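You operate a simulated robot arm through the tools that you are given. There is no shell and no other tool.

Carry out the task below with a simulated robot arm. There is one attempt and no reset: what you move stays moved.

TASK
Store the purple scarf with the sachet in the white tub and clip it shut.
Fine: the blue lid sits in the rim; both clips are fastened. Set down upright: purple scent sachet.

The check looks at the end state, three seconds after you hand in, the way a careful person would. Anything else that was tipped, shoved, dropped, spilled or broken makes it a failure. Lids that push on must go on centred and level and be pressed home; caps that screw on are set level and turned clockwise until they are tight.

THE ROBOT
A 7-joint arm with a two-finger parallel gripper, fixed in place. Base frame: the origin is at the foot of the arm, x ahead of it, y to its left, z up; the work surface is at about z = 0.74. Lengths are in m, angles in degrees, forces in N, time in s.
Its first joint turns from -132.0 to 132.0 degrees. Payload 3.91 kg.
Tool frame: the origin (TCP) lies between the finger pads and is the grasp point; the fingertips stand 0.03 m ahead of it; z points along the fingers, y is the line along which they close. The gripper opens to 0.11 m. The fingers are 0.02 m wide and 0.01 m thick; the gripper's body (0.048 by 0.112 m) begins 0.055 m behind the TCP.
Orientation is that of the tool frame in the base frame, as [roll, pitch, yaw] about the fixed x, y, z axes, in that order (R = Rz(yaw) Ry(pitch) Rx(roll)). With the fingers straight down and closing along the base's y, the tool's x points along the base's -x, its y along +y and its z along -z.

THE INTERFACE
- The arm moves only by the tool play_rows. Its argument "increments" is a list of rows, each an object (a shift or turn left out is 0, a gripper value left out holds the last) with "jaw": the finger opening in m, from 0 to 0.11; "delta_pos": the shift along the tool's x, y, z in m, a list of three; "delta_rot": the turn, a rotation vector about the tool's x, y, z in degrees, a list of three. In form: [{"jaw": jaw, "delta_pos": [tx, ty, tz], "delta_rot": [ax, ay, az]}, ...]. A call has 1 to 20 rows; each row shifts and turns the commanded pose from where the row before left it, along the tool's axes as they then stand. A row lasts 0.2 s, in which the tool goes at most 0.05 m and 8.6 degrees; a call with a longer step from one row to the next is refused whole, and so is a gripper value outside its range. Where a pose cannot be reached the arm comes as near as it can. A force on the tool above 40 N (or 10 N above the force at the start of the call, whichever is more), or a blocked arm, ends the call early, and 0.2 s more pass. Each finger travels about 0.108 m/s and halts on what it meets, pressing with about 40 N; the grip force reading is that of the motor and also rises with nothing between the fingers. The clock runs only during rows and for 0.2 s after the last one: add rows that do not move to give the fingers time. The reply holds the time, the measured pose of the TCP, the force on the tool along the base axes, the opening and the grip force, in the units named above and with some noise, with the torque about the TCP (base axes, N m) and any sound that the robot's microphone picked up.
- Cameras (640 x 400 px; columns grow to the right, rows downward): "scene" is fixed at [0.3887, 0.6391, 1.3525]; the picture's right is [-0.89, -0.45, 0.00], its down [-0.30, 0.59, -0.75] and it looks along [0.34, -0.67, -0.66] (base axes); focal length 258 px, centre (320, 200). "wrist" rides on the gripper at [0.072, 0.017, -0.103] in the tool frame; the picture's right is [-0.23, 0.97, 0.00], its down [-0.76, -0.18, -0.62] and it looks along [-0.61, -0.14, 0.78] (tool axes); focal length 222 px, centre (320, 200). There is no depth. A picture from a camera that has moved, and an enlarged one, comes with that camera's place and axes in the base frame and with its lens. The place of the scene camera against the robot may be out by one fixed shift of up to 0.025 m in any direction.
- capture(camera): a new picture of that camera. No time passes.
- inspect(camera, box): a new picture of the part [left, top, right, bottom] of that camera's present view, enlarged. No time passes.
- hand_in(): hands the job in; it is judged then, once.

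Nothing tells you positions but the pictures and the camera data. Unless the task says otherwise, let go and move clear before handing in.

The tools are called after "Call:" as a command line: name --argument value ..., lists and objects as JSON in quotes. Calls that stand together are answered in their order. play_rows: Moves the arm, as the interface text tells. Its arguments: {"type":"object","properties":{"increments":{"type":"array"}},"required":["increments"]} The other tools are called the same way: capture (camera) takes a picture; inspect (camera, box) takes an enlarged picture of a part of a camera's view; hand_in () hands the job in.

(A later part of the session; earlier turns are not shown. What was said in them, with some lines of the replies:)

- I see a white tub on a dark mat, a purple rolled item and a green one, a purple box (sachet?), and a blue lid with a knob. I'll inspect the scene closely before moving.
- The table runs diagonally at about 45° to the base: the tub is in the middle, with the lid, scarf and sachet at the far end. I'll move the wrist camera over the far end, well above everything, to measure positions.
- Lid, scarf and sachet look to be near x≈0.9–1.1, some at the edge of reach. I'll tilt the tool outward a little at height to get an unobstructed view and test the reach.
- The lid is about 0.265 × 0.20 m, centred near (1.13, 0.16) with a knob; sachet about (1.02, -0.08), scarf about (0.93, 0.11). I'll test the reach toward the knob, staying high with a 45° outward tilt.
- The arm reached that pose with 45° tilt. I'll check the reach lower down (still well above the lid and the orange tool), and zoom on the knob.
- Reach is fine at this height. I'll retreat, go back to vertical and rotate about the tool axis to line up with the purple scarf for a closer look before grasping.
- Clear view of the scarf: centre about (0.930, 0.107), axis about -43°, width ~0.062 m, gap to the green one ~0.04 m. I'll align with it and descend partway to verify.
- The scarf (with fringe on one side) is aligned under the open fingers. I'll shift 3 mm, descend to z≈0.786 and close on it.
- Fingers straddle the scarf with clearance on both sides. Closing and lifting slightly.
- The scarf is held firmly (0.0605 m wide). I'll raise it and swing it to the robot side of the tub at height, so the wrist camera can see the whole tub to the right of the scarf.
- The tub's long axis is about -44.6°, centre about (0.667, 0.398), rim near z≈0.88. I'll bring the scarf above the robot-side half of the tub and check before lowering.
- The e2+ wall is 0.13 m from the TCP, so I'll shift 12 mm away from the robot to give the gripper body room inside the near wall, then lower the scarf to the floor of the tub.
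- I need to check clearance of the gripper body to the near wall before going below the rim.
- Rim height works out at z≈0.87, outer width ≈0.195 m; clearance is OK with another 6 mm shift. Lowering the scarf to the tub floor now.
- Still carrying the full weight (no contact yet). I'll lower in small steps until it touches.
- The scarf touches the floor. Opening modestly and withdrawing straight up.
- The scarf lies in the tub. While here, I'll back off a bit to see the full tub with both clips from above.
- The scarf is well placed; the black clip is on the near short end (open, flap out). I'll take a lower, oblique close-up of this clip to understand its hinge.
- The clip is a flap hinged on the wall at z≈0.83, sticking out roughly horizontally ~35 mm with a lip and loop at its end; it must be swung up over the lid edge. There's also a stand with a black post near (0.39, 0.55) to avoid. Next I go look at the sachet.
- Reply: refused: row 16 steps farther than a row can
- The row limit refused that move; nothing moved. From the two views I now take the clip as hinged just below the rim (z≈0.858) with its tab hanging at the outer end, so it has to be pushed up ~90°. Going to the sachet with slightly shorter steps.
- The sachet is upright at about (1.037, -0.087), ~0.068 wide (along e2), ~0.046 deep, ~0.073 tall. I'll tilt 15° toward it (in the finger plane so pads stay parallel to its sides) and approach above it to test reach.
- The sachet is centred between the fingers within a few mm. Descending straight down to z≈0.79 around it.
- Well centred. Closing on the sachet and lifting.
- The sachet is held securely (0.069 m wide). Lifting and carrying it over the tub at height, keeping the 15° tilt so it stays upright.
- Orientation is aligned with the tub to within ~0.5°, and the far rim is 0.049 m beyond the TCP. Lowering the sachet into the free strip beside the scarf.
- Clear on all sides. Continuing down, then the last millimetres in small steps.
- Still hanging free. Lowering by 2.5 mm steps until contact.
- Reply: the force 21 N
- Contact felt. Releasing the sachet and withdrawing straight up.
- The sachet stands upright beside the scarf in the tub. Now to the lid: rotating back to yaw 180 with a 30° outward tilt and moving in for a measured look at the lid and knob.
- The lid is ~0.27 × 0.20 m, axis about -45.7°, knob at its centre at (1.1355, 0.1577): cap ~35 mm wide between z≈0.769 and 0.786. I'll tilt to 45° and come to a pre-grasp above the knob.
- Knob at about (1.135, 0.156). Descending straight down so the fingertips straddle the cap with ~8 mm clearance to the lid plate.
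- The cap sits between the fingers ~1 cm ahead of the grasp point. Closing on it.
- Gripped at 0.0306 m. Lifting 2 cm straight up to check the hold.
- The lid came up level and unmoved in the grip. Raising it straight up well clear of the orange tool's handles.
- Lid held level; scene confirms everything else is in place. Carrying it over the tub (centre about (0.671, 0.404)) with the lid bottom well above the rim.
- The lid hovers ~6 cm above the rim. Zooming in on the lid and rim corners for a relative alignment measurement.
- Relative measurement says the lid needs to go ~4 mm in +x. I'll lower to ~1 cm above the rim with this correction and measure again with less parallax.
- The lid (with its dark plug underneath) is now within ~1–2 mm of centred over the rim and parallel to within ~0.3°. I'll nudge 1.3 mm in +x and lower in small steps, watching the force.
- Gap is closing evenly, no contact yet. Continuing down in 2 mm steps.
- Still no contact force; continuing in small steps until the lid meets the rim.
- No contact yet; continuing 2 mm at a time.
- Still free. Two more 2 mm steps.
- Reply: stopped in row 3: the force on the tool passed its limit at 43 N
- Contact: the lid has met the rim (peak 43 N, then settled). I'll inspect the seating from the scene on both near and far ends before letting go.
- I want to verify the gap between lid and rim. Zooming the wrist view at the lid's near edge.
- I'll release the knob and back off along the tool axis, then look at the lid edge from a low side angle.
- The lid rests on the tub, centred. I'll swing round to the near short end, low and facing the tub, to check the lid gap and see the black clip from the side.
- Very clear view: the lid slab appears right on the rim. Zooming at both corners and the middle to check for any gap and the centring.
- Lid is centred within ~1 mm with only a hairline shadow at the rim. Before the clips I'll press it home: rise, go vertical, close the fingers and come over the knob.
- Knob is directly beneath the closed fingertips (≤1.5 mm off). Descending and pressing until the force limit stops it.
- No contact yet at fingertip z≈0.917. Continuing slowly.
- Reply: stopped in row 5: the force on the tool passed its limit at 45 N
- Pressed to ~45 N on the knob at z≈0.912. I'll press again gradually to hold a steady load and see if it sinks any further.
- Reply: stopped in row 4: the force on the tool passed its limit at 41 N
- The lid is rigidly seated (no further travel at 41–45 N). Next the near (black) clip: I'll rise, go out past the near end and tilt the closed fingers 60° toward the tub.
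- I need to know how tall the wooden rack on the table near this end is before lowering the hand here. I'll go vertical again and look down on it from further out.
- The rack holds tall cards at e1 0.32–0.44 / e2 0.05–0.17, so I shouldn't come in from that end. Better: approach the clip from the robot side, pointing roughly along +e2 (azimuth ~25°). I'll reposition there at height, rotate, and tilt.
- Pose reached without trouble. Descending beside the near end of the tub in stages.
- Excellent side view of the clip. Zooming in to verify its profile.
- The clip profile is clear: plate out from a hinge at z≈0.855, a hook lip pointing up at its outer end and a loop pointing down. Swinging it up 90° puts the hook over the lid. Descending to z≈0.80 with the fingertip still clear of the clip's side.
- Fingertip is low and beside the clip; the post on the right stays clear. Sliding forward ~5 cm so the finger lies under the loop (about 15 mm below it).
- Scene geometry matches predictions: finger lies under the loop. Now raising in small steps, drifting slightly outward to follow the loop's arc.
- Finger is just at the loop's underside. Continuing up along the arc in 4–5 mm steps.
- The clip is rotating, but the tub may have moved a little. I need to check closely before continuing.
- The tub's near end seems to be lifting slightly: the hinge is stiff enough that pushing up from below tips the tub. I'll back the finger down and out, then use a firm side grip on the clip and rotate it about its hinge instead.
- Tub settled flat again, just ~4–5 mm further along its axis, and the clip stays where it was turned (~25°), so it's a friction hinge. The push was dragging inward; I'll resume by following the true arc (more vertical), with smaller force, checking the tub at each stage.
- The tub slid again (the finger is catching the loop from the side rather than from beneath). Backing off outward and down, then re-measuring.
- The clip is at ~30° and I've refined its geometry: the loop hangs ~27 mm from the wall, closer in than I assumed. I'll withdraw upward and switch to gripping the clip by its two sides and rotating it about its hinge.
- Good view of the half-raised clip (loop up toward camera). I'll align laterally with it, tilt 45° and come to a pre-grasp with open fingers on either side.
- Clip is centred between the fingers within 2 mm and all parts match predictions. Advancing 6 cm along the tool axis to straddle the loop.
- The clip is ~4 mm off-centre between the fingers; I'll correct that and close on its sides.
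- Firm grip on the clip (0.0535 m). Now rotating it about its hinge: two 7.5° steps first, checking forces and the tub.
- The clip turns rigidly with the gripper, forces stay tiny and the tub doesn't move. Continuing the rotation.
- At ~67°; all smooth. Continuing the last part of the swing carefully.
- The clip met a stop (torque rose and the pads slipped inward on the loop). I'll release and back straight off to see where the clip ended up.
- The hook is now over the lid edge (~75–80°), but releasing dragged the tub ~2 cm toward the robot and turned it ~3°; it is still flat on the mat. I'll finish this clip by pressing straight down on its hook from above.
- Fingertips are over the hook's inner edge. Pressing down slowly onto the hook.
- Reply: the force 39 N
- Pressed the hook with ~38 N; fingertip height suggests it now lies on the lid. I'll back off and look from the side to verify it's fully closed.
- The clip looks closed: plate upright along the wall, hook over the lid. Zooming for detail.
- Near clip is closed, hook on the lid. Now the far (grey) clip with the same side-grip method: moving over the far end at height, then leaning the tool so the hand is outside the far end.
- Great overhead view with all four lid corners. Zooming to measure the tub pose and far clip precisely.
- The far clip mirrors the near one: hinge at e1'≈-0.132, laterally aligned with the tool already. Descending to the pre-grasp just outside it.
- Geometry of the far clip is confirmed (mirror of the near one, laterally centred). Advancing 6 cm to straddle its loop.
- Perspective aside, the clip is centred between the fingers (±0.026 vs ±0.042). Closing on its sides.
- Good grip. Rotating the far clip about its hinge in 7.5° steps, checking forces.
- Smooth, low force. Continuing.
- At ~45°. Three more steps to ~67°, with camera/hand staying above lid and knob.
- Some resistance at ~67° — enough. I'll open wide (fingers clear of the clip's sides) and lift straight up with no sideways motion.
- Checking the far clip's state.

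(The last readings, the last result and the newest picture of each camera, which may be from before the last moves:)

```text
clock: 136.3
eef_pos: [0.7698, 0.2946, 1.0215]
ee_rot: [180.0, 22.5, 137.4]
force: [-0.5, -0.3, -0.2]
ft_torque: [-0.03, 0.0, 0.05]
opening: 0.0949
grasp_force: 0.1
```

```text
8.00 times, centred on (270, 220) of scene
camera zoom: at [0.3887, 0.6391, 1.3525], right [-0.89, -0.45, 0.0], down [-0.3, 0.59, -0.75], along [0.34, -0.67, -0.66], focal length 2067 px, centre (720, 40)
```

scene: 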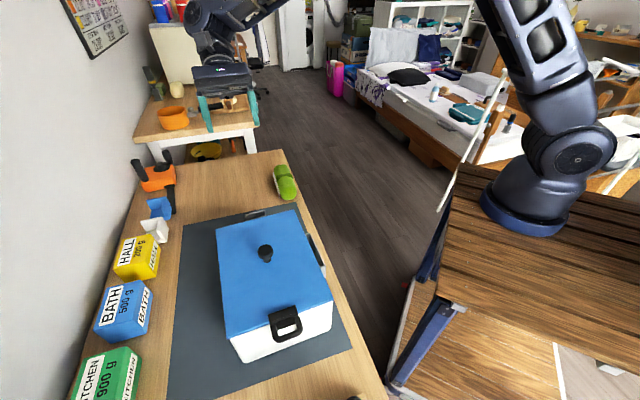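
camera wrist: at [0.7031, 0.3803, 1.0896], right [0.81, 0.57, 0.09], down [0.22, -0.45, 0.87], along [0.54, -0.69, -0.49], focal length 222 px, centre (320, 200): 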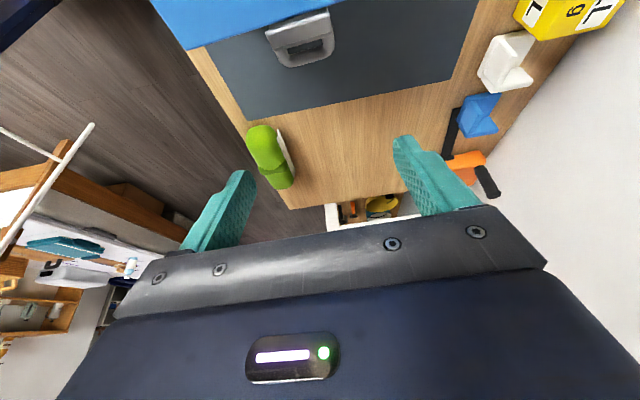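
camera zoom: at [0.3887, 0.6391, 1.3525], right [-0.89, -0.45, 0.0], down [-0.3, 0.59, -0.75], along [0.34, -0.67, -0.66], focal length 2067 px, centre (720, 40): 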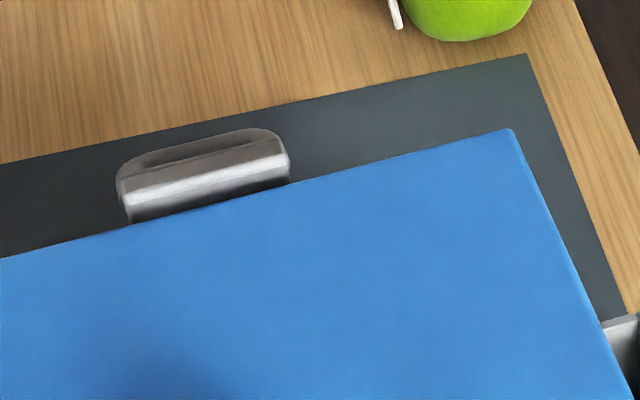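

The far clip has come up to ~60° but its hook isn't over the lid yet. I'll go vertical above it, re-measure, and re-grip to carry it further.

Call:
play_rows --increments '[{"jaw": 0.085, "delta_rot": [0, 7.5, 0]}, {"delta_rot": [0, 7.5, 0]}, {"delta_rot": [0, 7.5, 0]}, {}]'

Call:
capture --camera "wrist"

Call:
inspect --camera "wrist" --box '[230, 50, 410, 190]'

```text
clock: 137.3
eef_pos: [0.7694, 0.2959, 1.0208]
ee_rot: [179.9, -0.1, 137.5]
force: [-0.2, 0.0, -0.4]
ft_torque: [0.01, -0.02, -0.03]
opening: 0.0847
grasp_force: 0.0
```

```text
taken
camera wrist: at [0.7278, 0.3568, 1.1253], right [0.83, 0.56, 0.0], down [0.44, -0.65, 0.62], along [0.35, -0.51, -0.78], focal length 222 px, centre (320, 200)
```

wrist: 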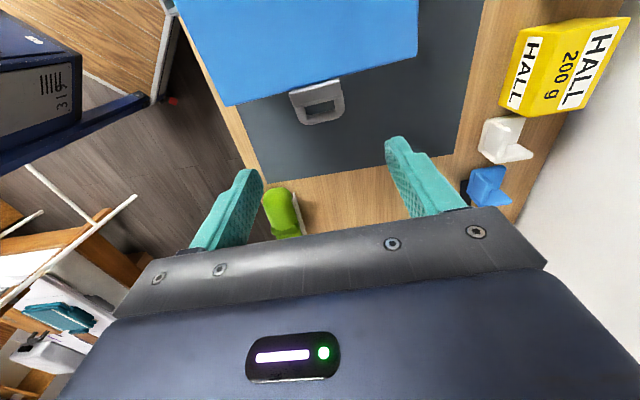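

```text
2.86 times, centred on (320, 120) of wrist
camera zoom: at [0.7278, 0.3568, 1.1253], right [0.83, 0.56, 0.0], down [0.44, -0.65, 0.62], along [0.35, -0.51, -0.78], focal length 635 px, centre (320, 429)
```

zoom: 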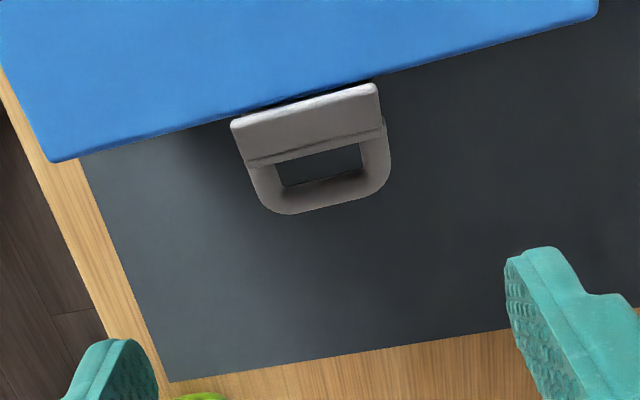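

Measured: TCP is ~31 mm out from the far wall, the clip at ~55–57° with its loop pointing outward. I'll descend vertically with open fingers on either side of the loop and re-grip.

Call:
play_rows --increments '[{"delta_pos": [-0.00125, 0, 0.0357]}, {"delta_pos": [-0.00125, 0, 0.0357]}, {"delta_pos": [-0.00125, 0, 0.0357]}, {"delta_pos": [-0.00125, 0, 0.0357]}, {}]'

Call:
capture --camera "wrist"

Call:
inspect --camera "wrist" --box '[220, 80, 420, 230]'

```text
clock: 138.5
eef_pos: [0.7729, 0.2923, 0.878]
ee_rot: [180.0, -0.2, 137.4]
force: [-0.4, 0.8, 0.1]
ft_torque: [-0.01, -0.01, -0.04]
opening: 0.0851
grasp_force: 0.1
```

```text
taken
camera wrist: at [0.7319, 0.3535, 0.982], right [0.83, 0.56, 0.0], down [0.44, -0.65, 0.62], along [0.35, -0.51, -0.78], focal length 222 px, centre (320, 200)
```

wrist: 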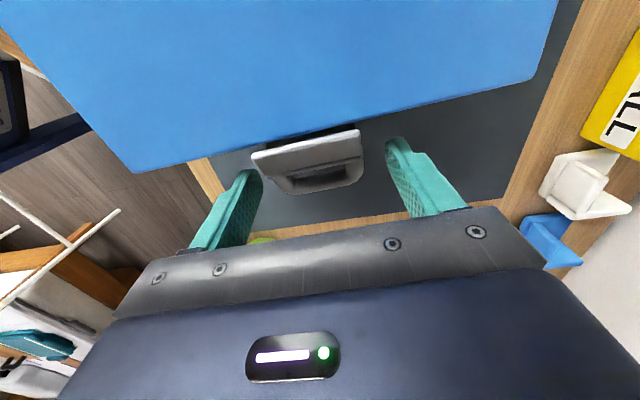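

```text
2.67 times, centred on (320, 155) of wrist
camera zoom: at [0.7319, 0.3535, 0.982], right [0.83, 0.56, 0.0], down [0.44, -0.65, 0.62], along [0.35, -0.51, -0.78], focal length 592 px, centre (320, 320)
```

zoom: 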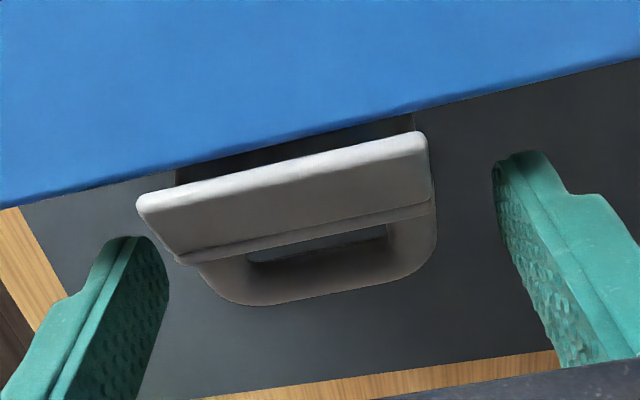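

Centred (±0.026). Closing on the clip's sides again.

Call:
play_rows --increments '[{"jaw": 0.06}, {"jaw": 0.04}, {}, {}]'

Call:
play_rows --increments '[{"delta_pos": [0.00375, 0, -0.00414], "delta_rot": [0, -7.5, 0]}, {}]'

Call:
inspect --camera "wrist" --box '[220, 80, 420, 230]'

```text
clock: 139.5
eef_pos: [0.7732, 0.2923, 0.878]
ee_rot: [179.9, -0.1, 137.4]
force: [0.5, -0.1, -0.3]
ft_torque: [-0.05, -0.07, -0.05]
opening: 0.0538
grasp_force: 40.0
```

```text
clock: 140.1
eef_pos: [0.7703, 0.2946, 0.882]
ee_rot: [179.9, 7.5, 137.4]
force: [-0.2, -0.7, 0.0]
ft_torque: [-0.08, -0.14, 0.09]
opening: 0.0538
grasp_force: 40.8
```

```text
2.67 times, centred on (320, 155) of wrist
camera zoom: at [0.7194, 0.3648, 0.9754], right [0.82, 0.56, 0.03], down [0.38, -0.59, 0.72], along [0.42, -0.58, -0.7], focal length 592 px, centre (320, 320)
```

zoom: 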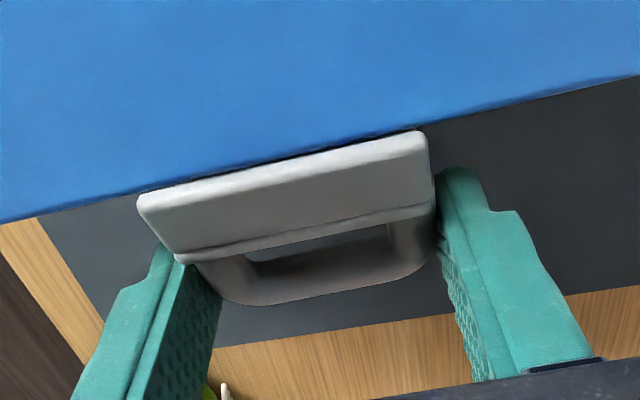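

Holding and turning cleanly with no load. Two more steps.

Call:
play_rows --increments '[{"delta_pos": [0.00375, 0, -0.00414], "delta_rot": [0, -7.5, 0]}, {}]'

Call:
inspect --camera "wrist" --box '[220, 80, 420, 230]'

```text
clock: 140.7
eef_pos: [0.7662, 0.2976, 0.8848]
ee_rot: [179.9, 15.0, 137.4]
force: [0.5, -0.5, 0.3]
ft_torque: [-0.15, -0.08, -0.01]
opening: 0.054
grasp_force: 40.3
```

```text
2.67 times, centred on (320, 155) of wrist
camera zoom: at [0.7078, 0.3757, 0.9671], right [0.82, 0.57, 0.06], down [0.3, -0.52, 0.8], along [0.49, -0.64, -0.6], focal length 592 px, centre (320, 320)
```

zoom: 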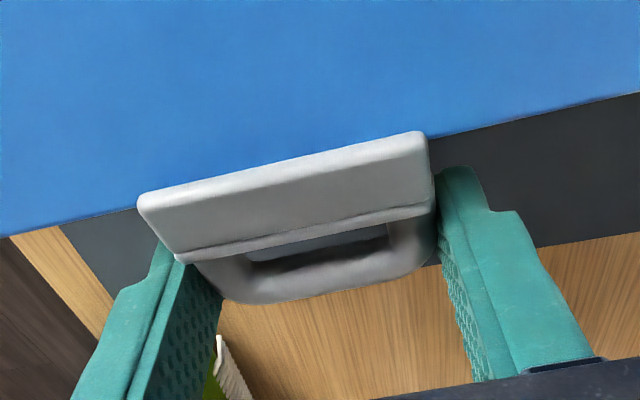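

Hook is now over the lid. One more 7.5° step, watching torque.

Call:
play_rows --increments '[{"delta_pos": [0.00188, 0, -0.00207], "delta_rot": [0, -3.75, 0]}, {}]'

Call:
play_rows --increments '[{"delta_pos": [0.00188, 0, -0.00207], "delta_rot": [0, -3.75, 0]}, {}]'

Call:
inspect --camera "wrist" --box '[220, 80, 420, 230]'

Call:
inspect --camera "scene" --box '[190, 180, 350, 370]'

```text
clock: 141.3
eef_pos: [0.7651, 0.2998, 0.8876]
ee_rot: [180.0, 18.7, 137.4]
force: [-1.2, 1.7, 0.2]
ft_torque: [-0.35, 0.17, -0.26]
opening: 0.054
grasp_force: 40.3
```

```text
clock: 141.9
eef_pos: [0.7632, 0.3013, 0.8892]
ee_rot: [179.9, 22.5, 137.4]
force: [-1.5, 1.1, -0.6]
ft_torque: [-0.01, -0.15, 0.05]
opening: 0.0536
grasp_force: 39.6
```

```text
2.67 times, centred on (320, 155) of wrist
camera zoom: at [0.6968, 0.3857, 0.9571], right [0.81, 0.58, 0.09], down [0.22, -0.45, 0.87], along [0.54, -0.69, -0.49], focal length 592 px, centre (320, 320)
```

zoom: 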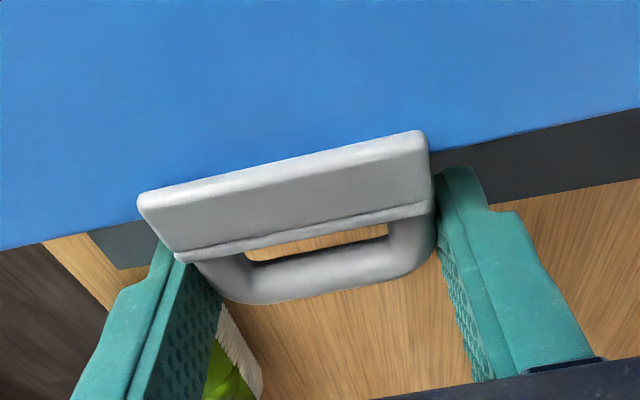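

```text
2.11 times, centred on (270, 275) of scene
camera zoom: at [0.3887, 0.6391, 1.3525], right [-0.89, -0.45, 0.0], down [-0.3, 0.59, -0.75], along [0.34, -0.67, -0.66], focal length 544 px, centre (425, 42)
```

zoom: 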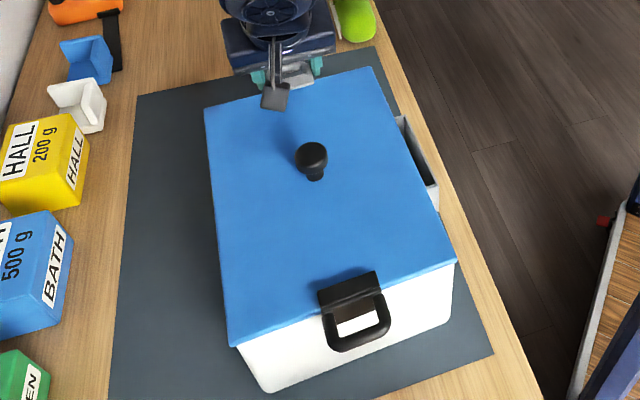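

Loads remain tiny. Continuing in 3.75° steps until the hook meets the lid.

Call:
play_rows --increments '[{"delta_pos": [0.00188, 0, -0.00207], "delta_rot": [0, -3.75, 0]}, {}]'

Call:
play_rows --increments '[{"delta_pos": [0.00188, 0, -0.00207], "delta_rot": [0, -3.75, 0]}, {}]'

Call:
inspect --camera "wrist" --box '[220, 80, 420, 230]'

```text
clock: 142.5
eef_pos: [0.7618, 0.3033, 0.8896]
ee_rot: [179.9, 26.2, 137.4]
force: [-1.3, 2.3, 0.4]
ft_torque: [0.81, 0.73, -0.16]
opening: 0.054
grasp_force: 40.2
```

```text
clock: 143.1
eef_pos: [0.7597, 0.3048, 0.8919]
ee_rot: [179.9, 30.0, 137.4]
force: [-1.3, 2.3, 0.6]
ft_torque: [0.68, 0.77, 0.02]
opening: 0.0538
grasp_force: 40.1
```

```text
2.67 times, centred on (320, 155) of wrist
camera zoom: at [0.6874, 0.3949, 0.9449], right [0.8, 0.58, 0.11], down [0.14, -0.37, 0.92], along [0.58, -0.72, -0.37], focal length 592 px, centre (320, 320)
```

zoom: 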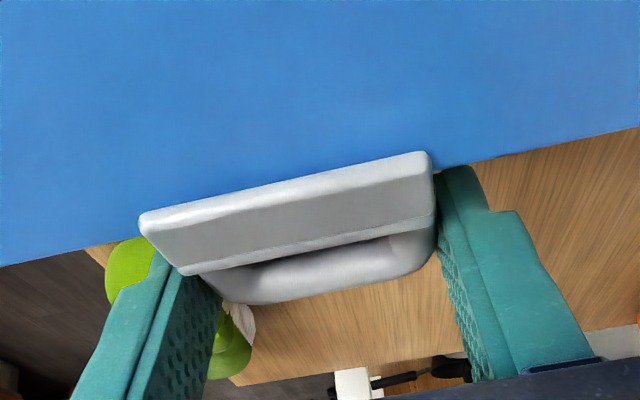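

The far clip has met its stop: torque rose to ~1 N·m with the hook on the lid. Opening wide and lifting straight up.

Call:
play_rows --increments '[{"jaw": 0.095}, {}, {}, {"delta_pos": [-0.01, 0, -0.0173]}, {"delta_pos": [-0.02, 0, -0.0346]}, {"delta_pos": [-0.02, 0, -0.0346]}, {"delta_pos": [-0.02, 0, -0.0346]}, {"delta_rot": [0, 7.5, 0]}, {"delta_rot": [0, 7.5, 0]}, {"delta_rot": [0, 7.5, 0]}, {"delta_rot": [0, 7.5, 0]}, {}]'

Call:
capture --camera "wrist"

Call:
inspect --camera "wrist" --box '[230, 50, 410, 190]'

Call:
inspect --camera "scene" --box '[190, 180, 350, 370]'

```text
clock: 145.7
eef_pos: [0.7597, 0.3045, 1.0314]
ee_rot: [179.9, -0.1, 137.5]
force: [-0.2, 0.4, 0.0]
ft_torque: [0.01, 0.0, -0.03]
opening: 0.095
grasp_force: 0.1
```

```text
taken
camera wrist: at [0.7178, 0.3658, 1.135], right [0.83, 0.56, 0.0], down [0.44, -0.65, 0.62], along [0.35, -0.51, -0.78], focal length 222 px, centre (320, 200)
```

wrist: 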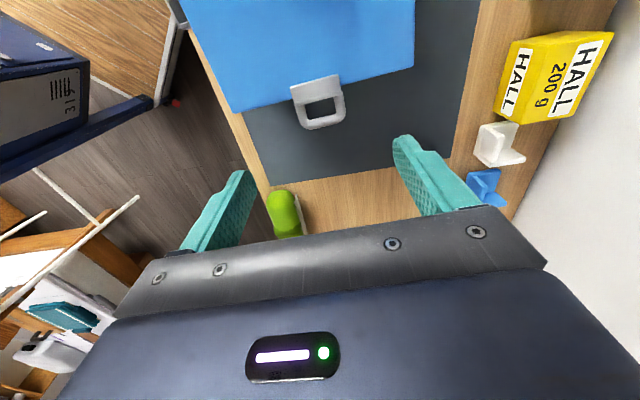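

```text
2.86 times, centred on (320, 120) of wrist
camera zoom: at [0.7178, 0.3658, 1.135], right [0.83, 0.56, 0.0], down [0.44, -0.65, 0.62], along [0.35, -0.51, -0.78], focal length 635 px, centre (320, 429)
```

zoom: 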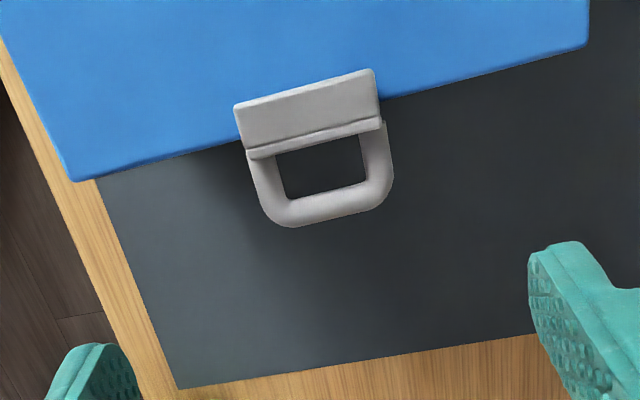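

```text
2.11 times, centred on (270, 275) of scene
camera zoom: at [0.3887, 0.6391, 1.3525], right [-0.89, -0.45, 0.0], down [-0.3, 0.59, -0.75], along [0.34, -0.67, -0.66], focal length 544 px, centre (425, 42)
```

zoom: 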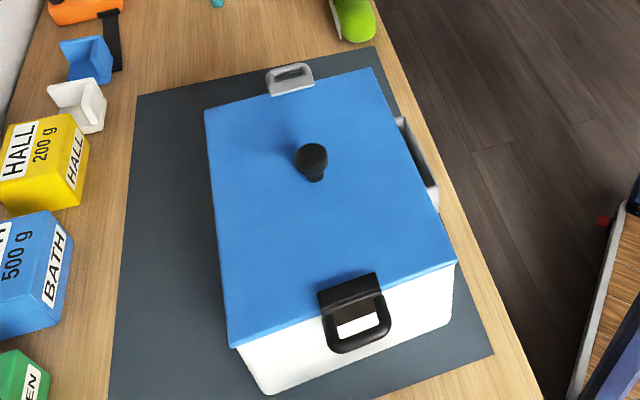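

Far hook is over the lid by ~12 mm. Pressing it down with closed fingertips, as I did with the near one.

Call:
play_rows --increments '[{"jaw": 0.0, "delta_pos": [0.023, 0.002, 0]}, {"delta_pos": [0, 0, 0.04]}, {"delta_pos": [0, 0, 0.04]}, {"delta_pos": [0, 0, 0.02]}, {"delta_pos": [0, 0, 0.005]}, {"delta_pos": [0, 0, 0.002]}, {"delta_pos": [0, 0, 0.002]}, {"delta_pos": [0, 0, 0.002]}, {"delta_pos": [0, 0, 0.002]}, {"delta_pos": [0, 0, 0.002]}, {"delta_pos": [0, 0, 0.002]}, {"delta_pos": [0, 0, 0.002]}, {}]'

Call:
inspect --camera "wrist" --box '[220, 80, 420, 230]'

```text
clock: 148.7
eef_pos: [0.7457, 0.3226, 0.9156]
ee_rot: [179.7, 0.0, 137.4]
force: [-3.8, -0.8, 9.2]
ft_torque: [-0.03, 0.08, -0.04]
opening: 0.0
grasp_force: 38.2
stopped in row 13: the force on the tool passed its limit at 41 N (the readings are from after the stop); the commanded pose is now the measured one
```

```text
2.67 times, centred on (320, 155) of wrist
camera zoom: at [0.7026, 0.3829, 1.0187], right [0.83, 0.56, 0.01], down [0.44, -0.65, 0.62], along [0.35, -0.51, -0.78], focal length 592 px, centre (320, 320)
```

zoom: 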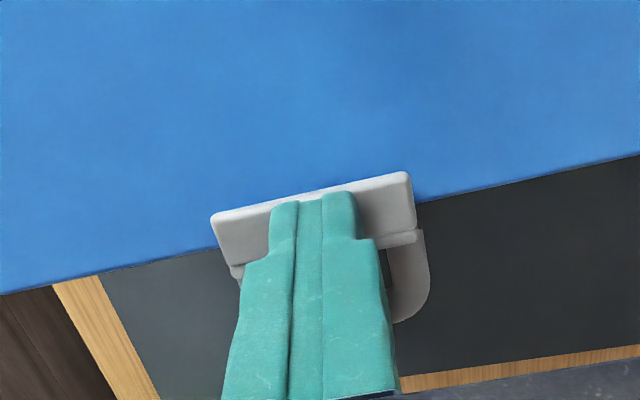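

Pressed firmly; contact height matches the near clip. Now I'll back off and look at both clips in profile from the robot side to verify they're closed and the lid is level.

Call:
play_rows --increments '[{"delta_pos": [0, 0, -0.035]}, {"delta_pos": [0, 0, -0.045]}, {"delta_pos": [0, 0, -0.045]}, {"delta_rot": [0, 0, -7.5]}, {"delta_rot": [0, 0, -7.5]}, {"delta_rot": [0, 0, -7.5]}, {"delta_rot": [0, 0, -7.5]}, {"delta_rot": [0, 0, -7.5]}, {"delta_rot": [0, 0, -7.5]}, {"delta_rot": [0, 0, -7.5]}, {"delta_rot": [0, 0, -7.5]}, {"delta_rot": [0, 0, -7.5]}, {"delta_rot": [0, 0, -7.5]}, {"delta_rot": [0, 0, -7.5]}, {"delta_rot": [0, 0, -7.5]}, {}]'

Call:
play_rows --increments '[{"delta_pos": [0.0207, 0.0309, 0]}, {"delta_pos": [0.0207, 0.0309, 0]}, {"delta_pos": [0.0207, 0.0309, 0]}, {"delta_pos": [0.0207, 0.0309, 0]}, {"delta_rot": [0, -7.5, 0]}, {"delta_rot": [0, -7.5, 0]}, {"delta_rot": [0, -7.5, 0]}, {"delta_rot": [0, -7.5, 0]}, {"delta_rot": [0, -7.5, 0]}, {"delta_rot": [0, -7.5, 0]}, {"delta_pos": [0.025, 0, 0.025]}, {"delta_pos": [0.025, 0, 0.025]}, {}]'

Call:
capture --camera "wrist"

Call:
capture --camera "scene"

```text
clock: 152.1
eef_pos: [0.7446, 0.321, 1.0399]
ee_rot: [179.9, 0.1, -132.5]
force: [1.1, 0.0, -0.4]
ft_torque: [-0.01, 0.04, -0.01]
opening: 0.0001
grasp_force: 38.4
```

```text
clock: 154.8
eef_pos: [0.5972, 0.344, 0.9676]
ee_rot: [-180.0, 45.2, -132.6]
force: [-0.2, 0.5, 0.0]
ft_torque: [0.0, 0.02, 0.02]
opening: 0.0
grasp_force: 38.0
```

```text
taken
camera wrist: at [0.4999, 0.2644, 0.9891], right [-0.61, 0.78, 0.16], down [0.19, -0.05, 0.98], along [0.77, 0.63, -0.12], focal length 222 px, centre (320, 200)
```

wrist: 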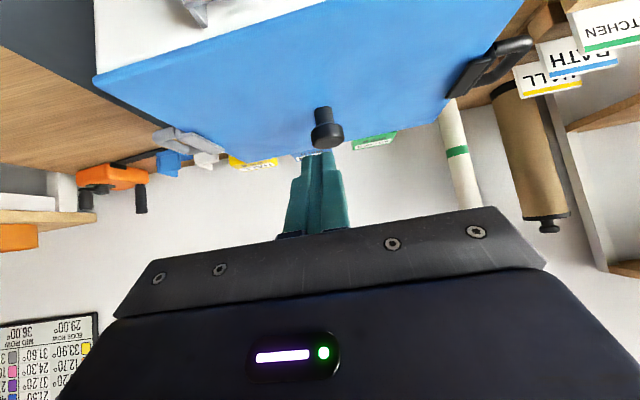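

```text
taken
```

scene: 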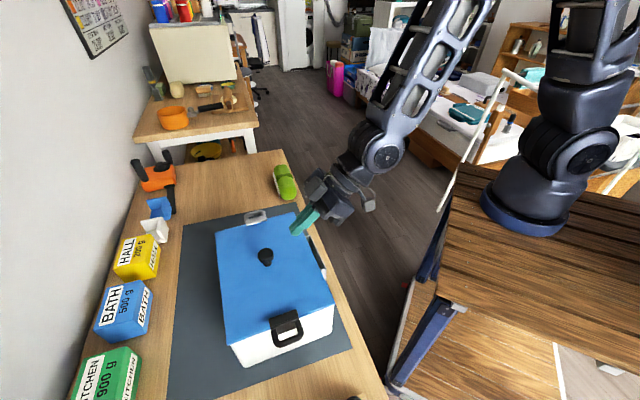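

Call:
inspect --camera "wrist" --box '[420, 20, 560, 120]'

Call:
inspect --camera "wrist" --box '[90, 60, 250, 180]'

Call:
inspect --camera "wrist" --box '[80, 0, 340, 120]'

```text
4.00 times, centred on (490, 70) of wrist
camera zoom: at [0.4999, 0.2644, 0.9891], right [-0.61, 0.78, 0.16], down [0.19, -0.05, 0.98], along [0.77, 0.63, -0.12], focal length 888 px, centre (-360, 720)
```

zoom: 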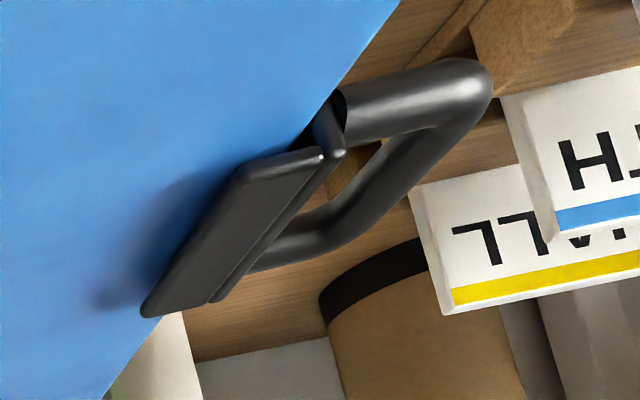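

```text
3.33 times, centred on (170, 120) of wrist
camera zoom: at [0.4999, 0.2644, 0.9891], right [-0.61, 0.78, 0.16], down [0.19, -0.05, 0.98], along [0.77, 0.63, -0.12], focal length 740 px, centre (820, 467)
```

zoom: 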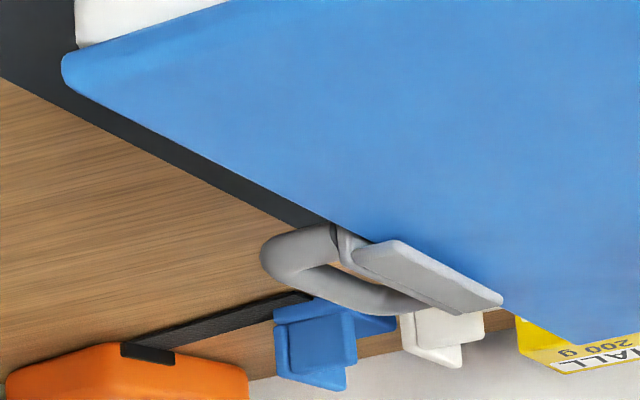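

```text
2.46 times, centred on (210, 60) of wrist
camera zoom: at [0.4999, 0.2644, 0.9891], right [-0.61, 0.78, 0.16], down [0.19, -0.05, 0.98], along [0.77, 0.63, -0.12], focal length 547 px, centre (591, 545)
```

zoom: 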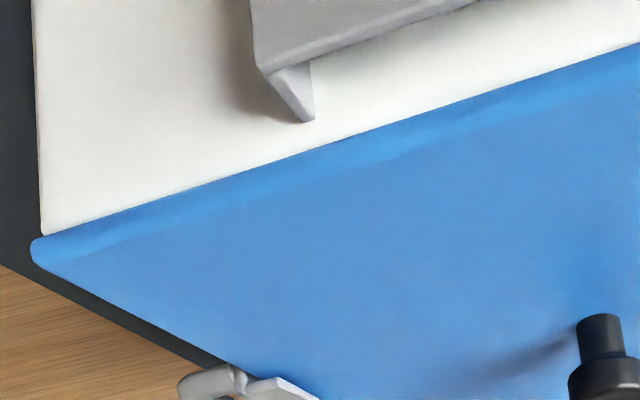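

Both hooks are over the lid. To judge the gap under the hooks, I'll get a proper profile view of the near clip at lid height from the robot side.

Call:
play_rows --increments '[{"delta_pos": [-0.0213, 0, -0.0212]}, {"delta_pos": [-0.0213, 0, -0.0212]}, {"delta_rot": [5.37, 0, 5.37]}, {"delta_rot": [5.37, 0, 5.37]}, {"delta_rot": [5.37, 0, 5.37]}, {"delta_pos": [0.0133, 0.0436, -0.01335]}, {"delta_pos": [0.0133, 0.0436, -0.01335]}, {"delta_pos": [0.0133, 0.0436, -0.01335]}, {"delta_pos": [0.0133, 0.0436, -0.01335]}, {"delta_rot": [0, -5, 0]}, {"delta_pos": [0.0314, 0, 0.0262]}, {"delta_pos": [0.0314, 0, 0.0262]}, {"delta_pos": [0.0314, 0, 0.0262]}, {}]'

Call:
capture --camera "wrist"

Call:
inspect --camera "wrist" --box '[180, 60, 360, 190]'

```text
clock: 157.8
eef_pos: [0.4577, 0.4711, 0.9053]
ee_rot: [179.8, 50.2, -155.5]
force: [0.7, 0.3, -0.1]
ft_torque: [0.02, -0.02, 0.02]
opening: 0.0
grasp_force: 38.4
```

```text
taken
camera wrist: at [0.3361, 0.4336, 0.9165], right [-0.27, 0.95, 0.18], down [0.08, -0.16, 0.98], along [0.96, 0.28, -0.03], focal length 222 px, centre (320, 200)
```

wrist: 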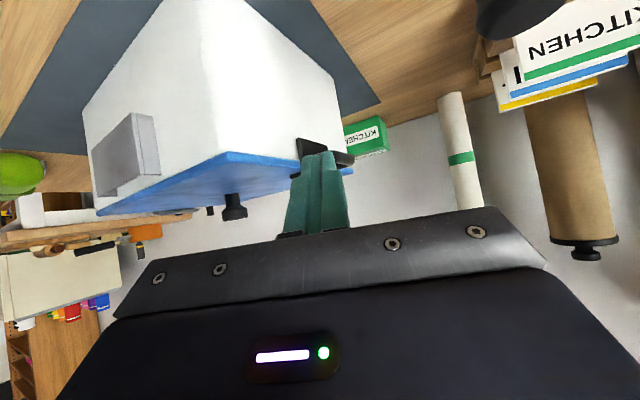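

```text
3.08 times, centred on (270, 125) of wrist
camera zoom: at [0.3361, 0.4336, 0.9165], right [-0.27, 0.95, 0.18], down [0.08, -0.16, 0.98], along [0.96, 0.28, -0.03], focal length 684 px, centre (474, 431)
```

zoom: 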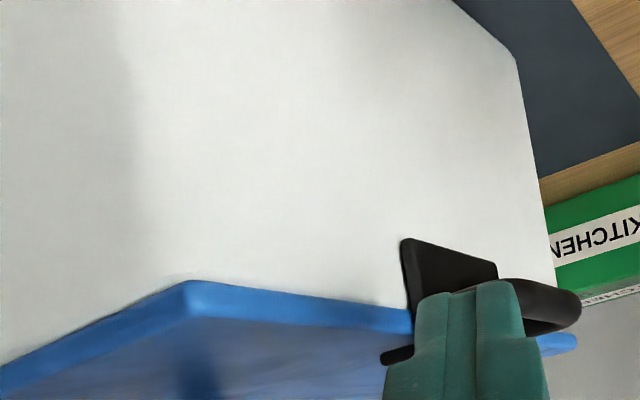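

Fingers block the view; I'll rise 2 cm and open them so I can look between.

Call:
play_rows --increments '[{"delta_pos": [-0.0154, 0, -0.0128]}, {"jaw": 0.1}, {}, {}]'

Call:
inspect --camera "wrist" --box '[240, 90, 400, 200]'

Call:
inspect --camera "wrist" --box '[280, 110, 360, 170]'

```text
clock: 158.8
eef_pos: [0.4568, 0.4702, 0.9257]
ee_rot: [179.8, 50.2, -155.5]
force: [1.0, -0.8, 0.7]
ft_torque: [-0.01, 0.0, 0.02]
opening: 0.0998
grasp_force: 0.0
```

```text
3.64 times, centred on (320, 145) of wrist
camera zoom: at [0.3356, 0.4339, 0.9368], right [-0.27, 0.95, 0.18], down [0.08, -0.16, 0.98], along [0.96, 0.28, -0.03], focal length 808 px, centre (320, 400)
```

zoom: 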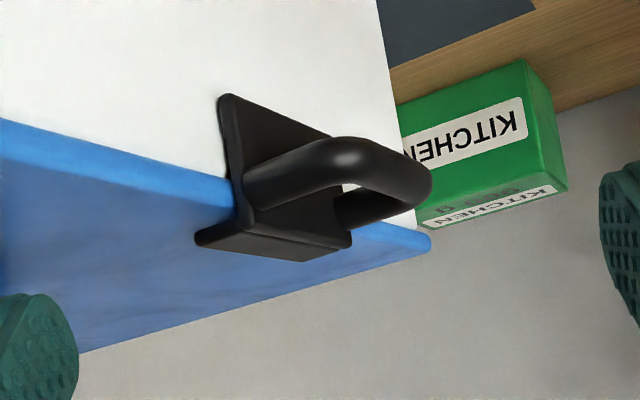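

```text
6.67 times, centred on (320, 140) of wrist
camera zoom: at [0.3356, 0.4339, 0.9368], right [-0.27, 0.95, 0.18], down [0.08, -0.16, 0.98], along [0.96, 0.28, -0.03], focal length 1481 px, centre (320, 600)
```

zoom: 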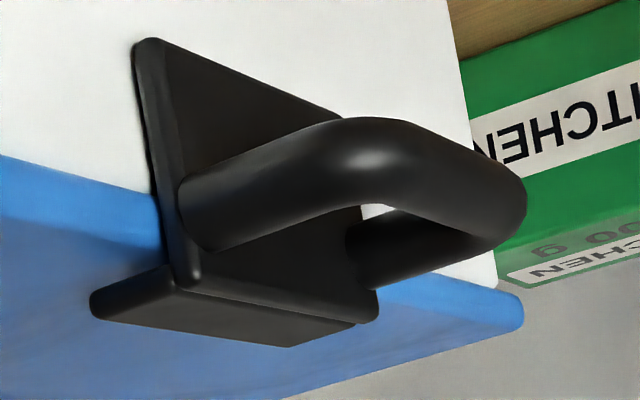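

The near clip is fully closed: its plate stands vertical against the wall/lid and the hook covers the lid edge. Now the same profile check for the far clip.

Call:
play_rows --increments '[{"delta_pos": [-0.0307, 0, -0.0256]}, {"delta_pos": [-0.0307, 0, -0.0256]}, {"delta_pos": [-0.0307, 0, -0.0256]}, {"delta_rot": [-5.86, 0, -4.89]}, {"delta_rot": [-5.86, 0, -4.89]}, {"delta_rot": [-5.86, 0, -4.89]}, {"delta_pos": [0, -0.0474, 0]}, {"delta_pos": [0, -0.0474, 0]}, {"delta_pos": [0, -0.0474, 0]}, {"delta_pos": [0, -0.0474, 0]}, {"delta_pos": [0, -0.0474, 0]}, {"delta_pos": [0, -0.0474, 0]}, {"delta_pos": [0, -0.0474, 0]}, {"delta_pos": [0, -0.0474, 0]}, {"delta_pos": [0.0307, 0, 0.0256]}, {"delta_pos": [0.0307, 0, 0.0256]}, {"delta_pos": [0.0307, 0, 0.0256]}, {}]'

Call:
capture --camera "wrist"

Call:
inspect --camera "wrist" --box '[260, 90, 400, 190]'

```text
clock: 162.7
eef_pos: [0.737, 0.2146, 0.9244]
ee_rot: [179.9, 50.3, -132.6]
force: [0.0, 0.8, 0.0]
ft_torque: [0.01, -0.02, 0.02]
opening: 0.1
grasp_force: 0.1
```

```text
taken
camera wrist: at [0.6396, 0.1345, 0.9353], right [-0.62, 0.76, 0.18], down [0.14, -0.11, 0.98], along [0.77, 0.63, -0.03], focal length 222 px, centre (320, 200)
```

wrist: 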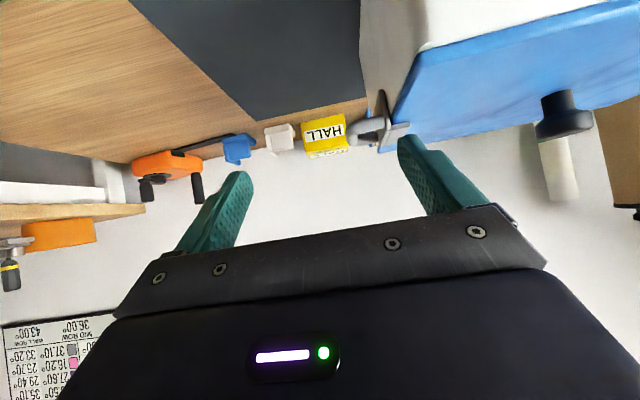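

```text
4.00 times, centred on (330, 140) of wrist
camera zoom: at [0.6396, 0.1345, 0.9353], right [-0.62, 0.76, 0.18], down [0.14, -0.11, 0.98], along [0.77, 0.63, -0.03], focal length 888 px, centre (280, 440)
```

zoom: 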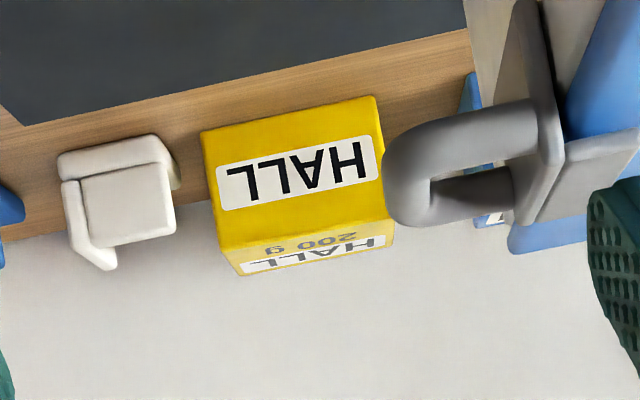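

Call:
inspect --camera "wrist" --box '[350, 80, 430, 160]'

Call:
inspect --camera "wrist" --box '[340, 0, 640, 190]'

```text
5.00 times, centred on (390, 120) of wrist
camera zoom: at [0.6396, 0.1345, 0.9353], right [-0.62, 0.76, 0.18], down [0.14, -0.11, 0.98], along [0.77, 0.63, -0.03], focal length 1111 px, centre (-30, 600)
```

zoom: 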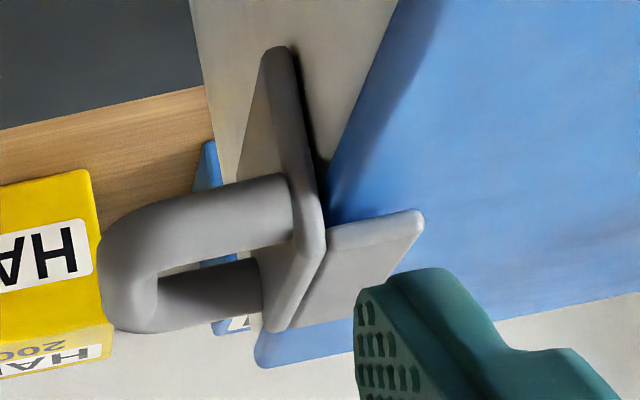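

```text
2.11 times, centred on (490, 95) of wrist
camera zoom: at [0.6396, 0.1345, 0.9353], right [-0.62, 0.76, 0.18], down [0.14, -0.11, 0.98], along [0.77, 0.63, -0.03], focal length 468 px, centre (-38, 421)
```

zoom: 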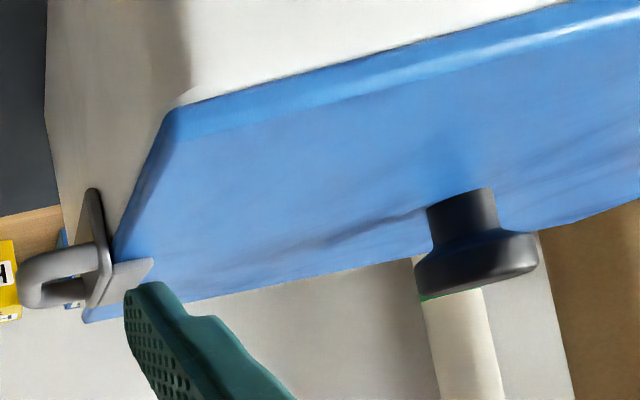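

The far clip is nearly vertical but its hook tip looks ~3° short of lying flat. I'll press it down again with a sustained, finely stepped load.

Call:
play_rows --increments '[{"jaw": 0.0, "delta_pos": [-0.0385, 0, -0.032]}, {"delta_pos": [-0.0385, 0, -0.032]}, {"delta_rot": [0, 7.19, 0]}, {"delta_rot": [0, 7.19, 0]}, {"delta_rot": [0, 7.19, 0]}, {"delta_rot": [0, 7.19, 0]}, {"delta_rot": [0, 7.19, 0]}, {"delta_rot": [0, 7.19, 0]}, {"delta_rot": [0, 7.19, 0]}, {"delta_pos": [-0.0285, 0.0222, 0]}, {"delta_pos": [-0.0285, 0.0222, 0]}, {"delta_pos": [-0.0285, 0.0222, 0]}, {}]'

Call:
capture --camera "wrist"

Call:
inspect --camera "scene" --box '[210, 150, 330, 250]'

```text
clock: 165.4
eef_pos: [0.7443, 0.3238, 1.0265]
ee_rot: [179.9, -0.1, -132.4]
force: [0.2, 0.9, -0.7]
ft_torque: [0.0, -0.01, -0.03]
opening: 0.0
grasp_force: 38.0
```

```text
taken
camera wrist: at [0.6842, 0.2816, 1.1294], right [-0.56, 0.83, 0.0], down [0.65, 0.44, 0.62], along [0.51, 0.35, -0.78], focal length 222 px, centre (320, 200)
```

wrist: 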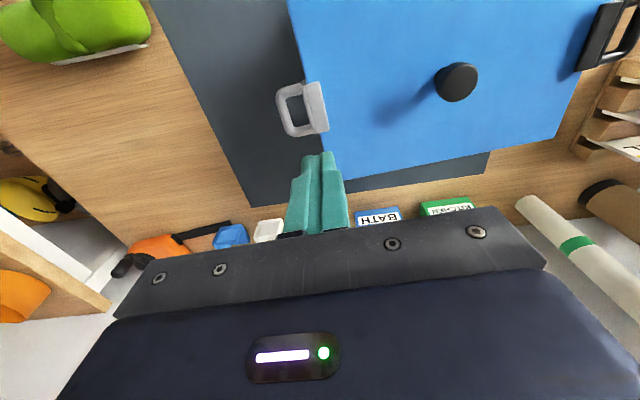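

```text
4.00 times, centred on (270, 200) of scene
camera zoom: at [0.3887, 0.6391, 1.3525], right [-0.89, -0.45, 0.0], down [-0.3, 0.59, -0.75], along [0.34, -0.67, -0.66], focal length 1033 px, centre (520, 200)
```

zoom: 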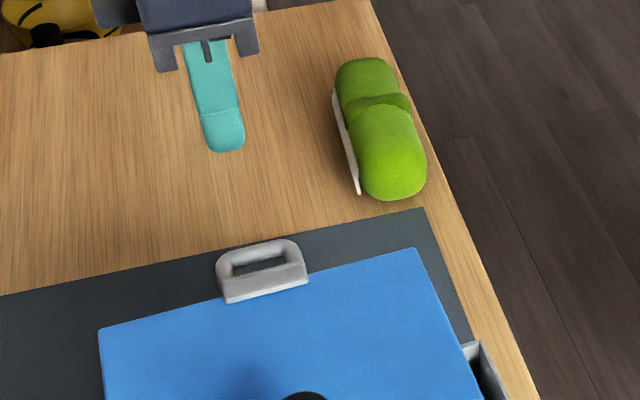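

Lip is right under the fingertips. Descending, then loading with 0.5 mm steps.

Call:
play_rows --increments '[{"delta_pos": [0.004, 0.002, 0.045]}, {"delta_pos": [0, 0, 0.045]}, {"delta_pos": [0, 0, 0.012]}, {"delta_pos": [0, 0, 0.004]}, {"delta_pos": [0, 0, 0.001]}, {"delta_pos": [0, 0, 0.001]}, {"delta_pos": [0, 0, 0.0005]}, {"delta_pos": [0, 0, 0.0005]}, {"delta_pos": [0, 0, 0.0005]}, {"delta_pos": [0, 0, 0.0005]}, {"delta_pos": [0, 0, 0.0005]}, {"delta_pos": [0, 0, 0.0005]}, {"delta_pos": [0, 0, 0.0005]}, {}]'

```text
clock: 168.4
eef_pos: [0.7399, 0.3217, 0.9149]
ee_rot: [-180.0, 0.0, -132.5]
force: [1.0, 0.3, 16.4]
ft_torque: [0.01, -0.04, -0.07]
opening: 0.0002
grasp_force: 37.7
```

16 N at z_tip≈0.885. Adding a bit more and holding.

Call:
play_rows --increments '[{"delta_pos": [0, 0, 0.0004]}, {"delta_pos": [0, 0, 0.0004]}, {"delta_pos": [0, 0, 0.0004]}, {"delta_pos": [0, 0, 0.0003]}, {}, {}]'

```text
clock: 169.4
eef_pos: [0.7408, 0.3221, 0.9158]
ee_rot: [179.9, 0.1, -132.4]
force: [-4.9, -3.5, 13.4]
ft_torque: [-0.19, 0.21, 0.1]
opening: 0.0
grasp_force: 38.0
stopped in row 4: the force on the tool passed its limit at 41 N (the readings are from after the stop); the commanded pose is now the measured one
```

The far clip is against its hard stop as well (41 N, no further movement), hook over the lid with the lid level and seated. Retreating up and away for a last overall check.

Call:
play_rows --increments '[{"delta_pos": [0, 0, -0.03]}, {"delta_pos": [0, 0, -0.045]}, {"delta_pos": [0, 0, -0.045]}, {"delta_pos": [0, 0, -0.045]}, {"delta_pos": [0, 0, -0.045]}, {"delta_pos": [0.04, 0, 0]}, {"delta_pos": [0.04, 0, 0]}, {"delta_pos": [0.04, 0, 0]}, {"delta_pos": [0.04, 0, 0]}, {}]'

Call:
capture --camera "scene"

Call:
inspect --camera "scene" --box '[190, 180, 350, 370]'

Call:
capture --camera "wrist"

```text
clock: 171.6
eef_pos: [0.6328, 0.2034, 1.123]
ee_rot: [180.0, 0.1, -132.4]
force: [-0.7, 0.1, 0.6]
ft_torque: [0.01, 0.0, 0.03]
opening: 0.0
grasp_force: 37.4
```

```text
taken
```

scene: 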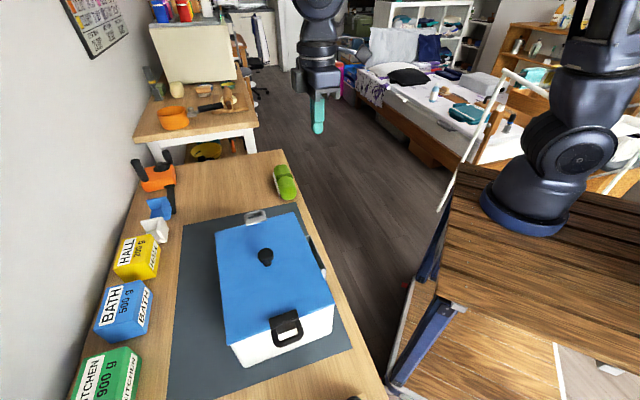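

```text
2.11 times, centred on (270, 275) of scene
camera zoom: at [0.3887, 0.6391, 1.3525], right [-0.89, -0.45, 0.0], down [-0.3, 0.59, -0.75], along [0.34, -0.67, -0.66], focal length 544 px, centre (425, 42)
```

zoom: 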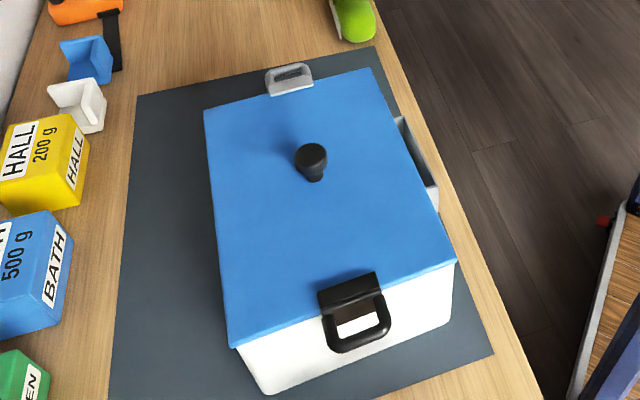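

```text
taken
camera wrist: at [0.5713, 0.1609, 1.2271], right [-0.57, 0.82, 0.0], down [0.64, 0.44, 0.62], along [0.51, 0.35, -0.78], focal length 222 px, centre (320, 200)
```

wrist: 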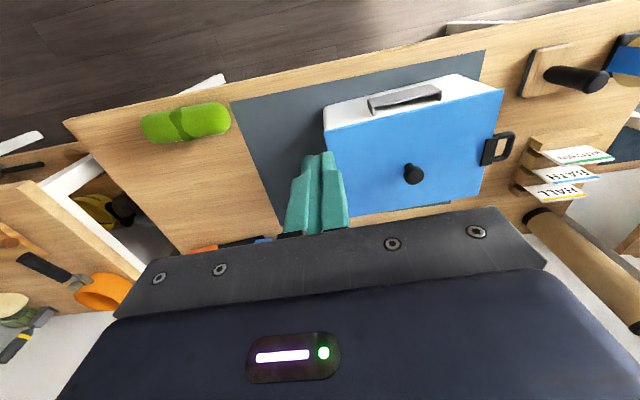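

The lid sits level in the rim, and both clips are closed against their stops with the hooks over the lid. The scarf and sachet are inside; I last saw the sachet upright before the lid went on. The tub moved about 2 cm on its mat, too slowly to topple the sachet, and the other items look to be where they started. The arm is clear, so I'm handing in.

Call:
hand_in

```text
The job is handed in.
```

I handed the job in. The purple scarf and the scent sachet are in the white tub, the blue lid is on, and both clips are fastened.

- **Lid:** It was centred to about 1 mm when I placed it, and it sits level. I pressed it with 41–45 N and it would not go down any further.
- **Clips:** Both are closed against their stops with the hooks over the lid edge. The far hook looked about 3° short of flat. Pressing it to 41 N moved it no further, so I take it as fully closed.
- **Sachet:** I stood it upright next to the scarf and saw it standing before the lid went on. I could not check inside after that.
- **Tub moved:** Working the clips shifted the tub about 2 cm on its mat and turned it about 3°, and its near end may have lifted slightly for a moment. The movements were slow, so I don't expect the sachet tipped over.
- **Other items:** In the last pictures, everything else appears to be where it started.
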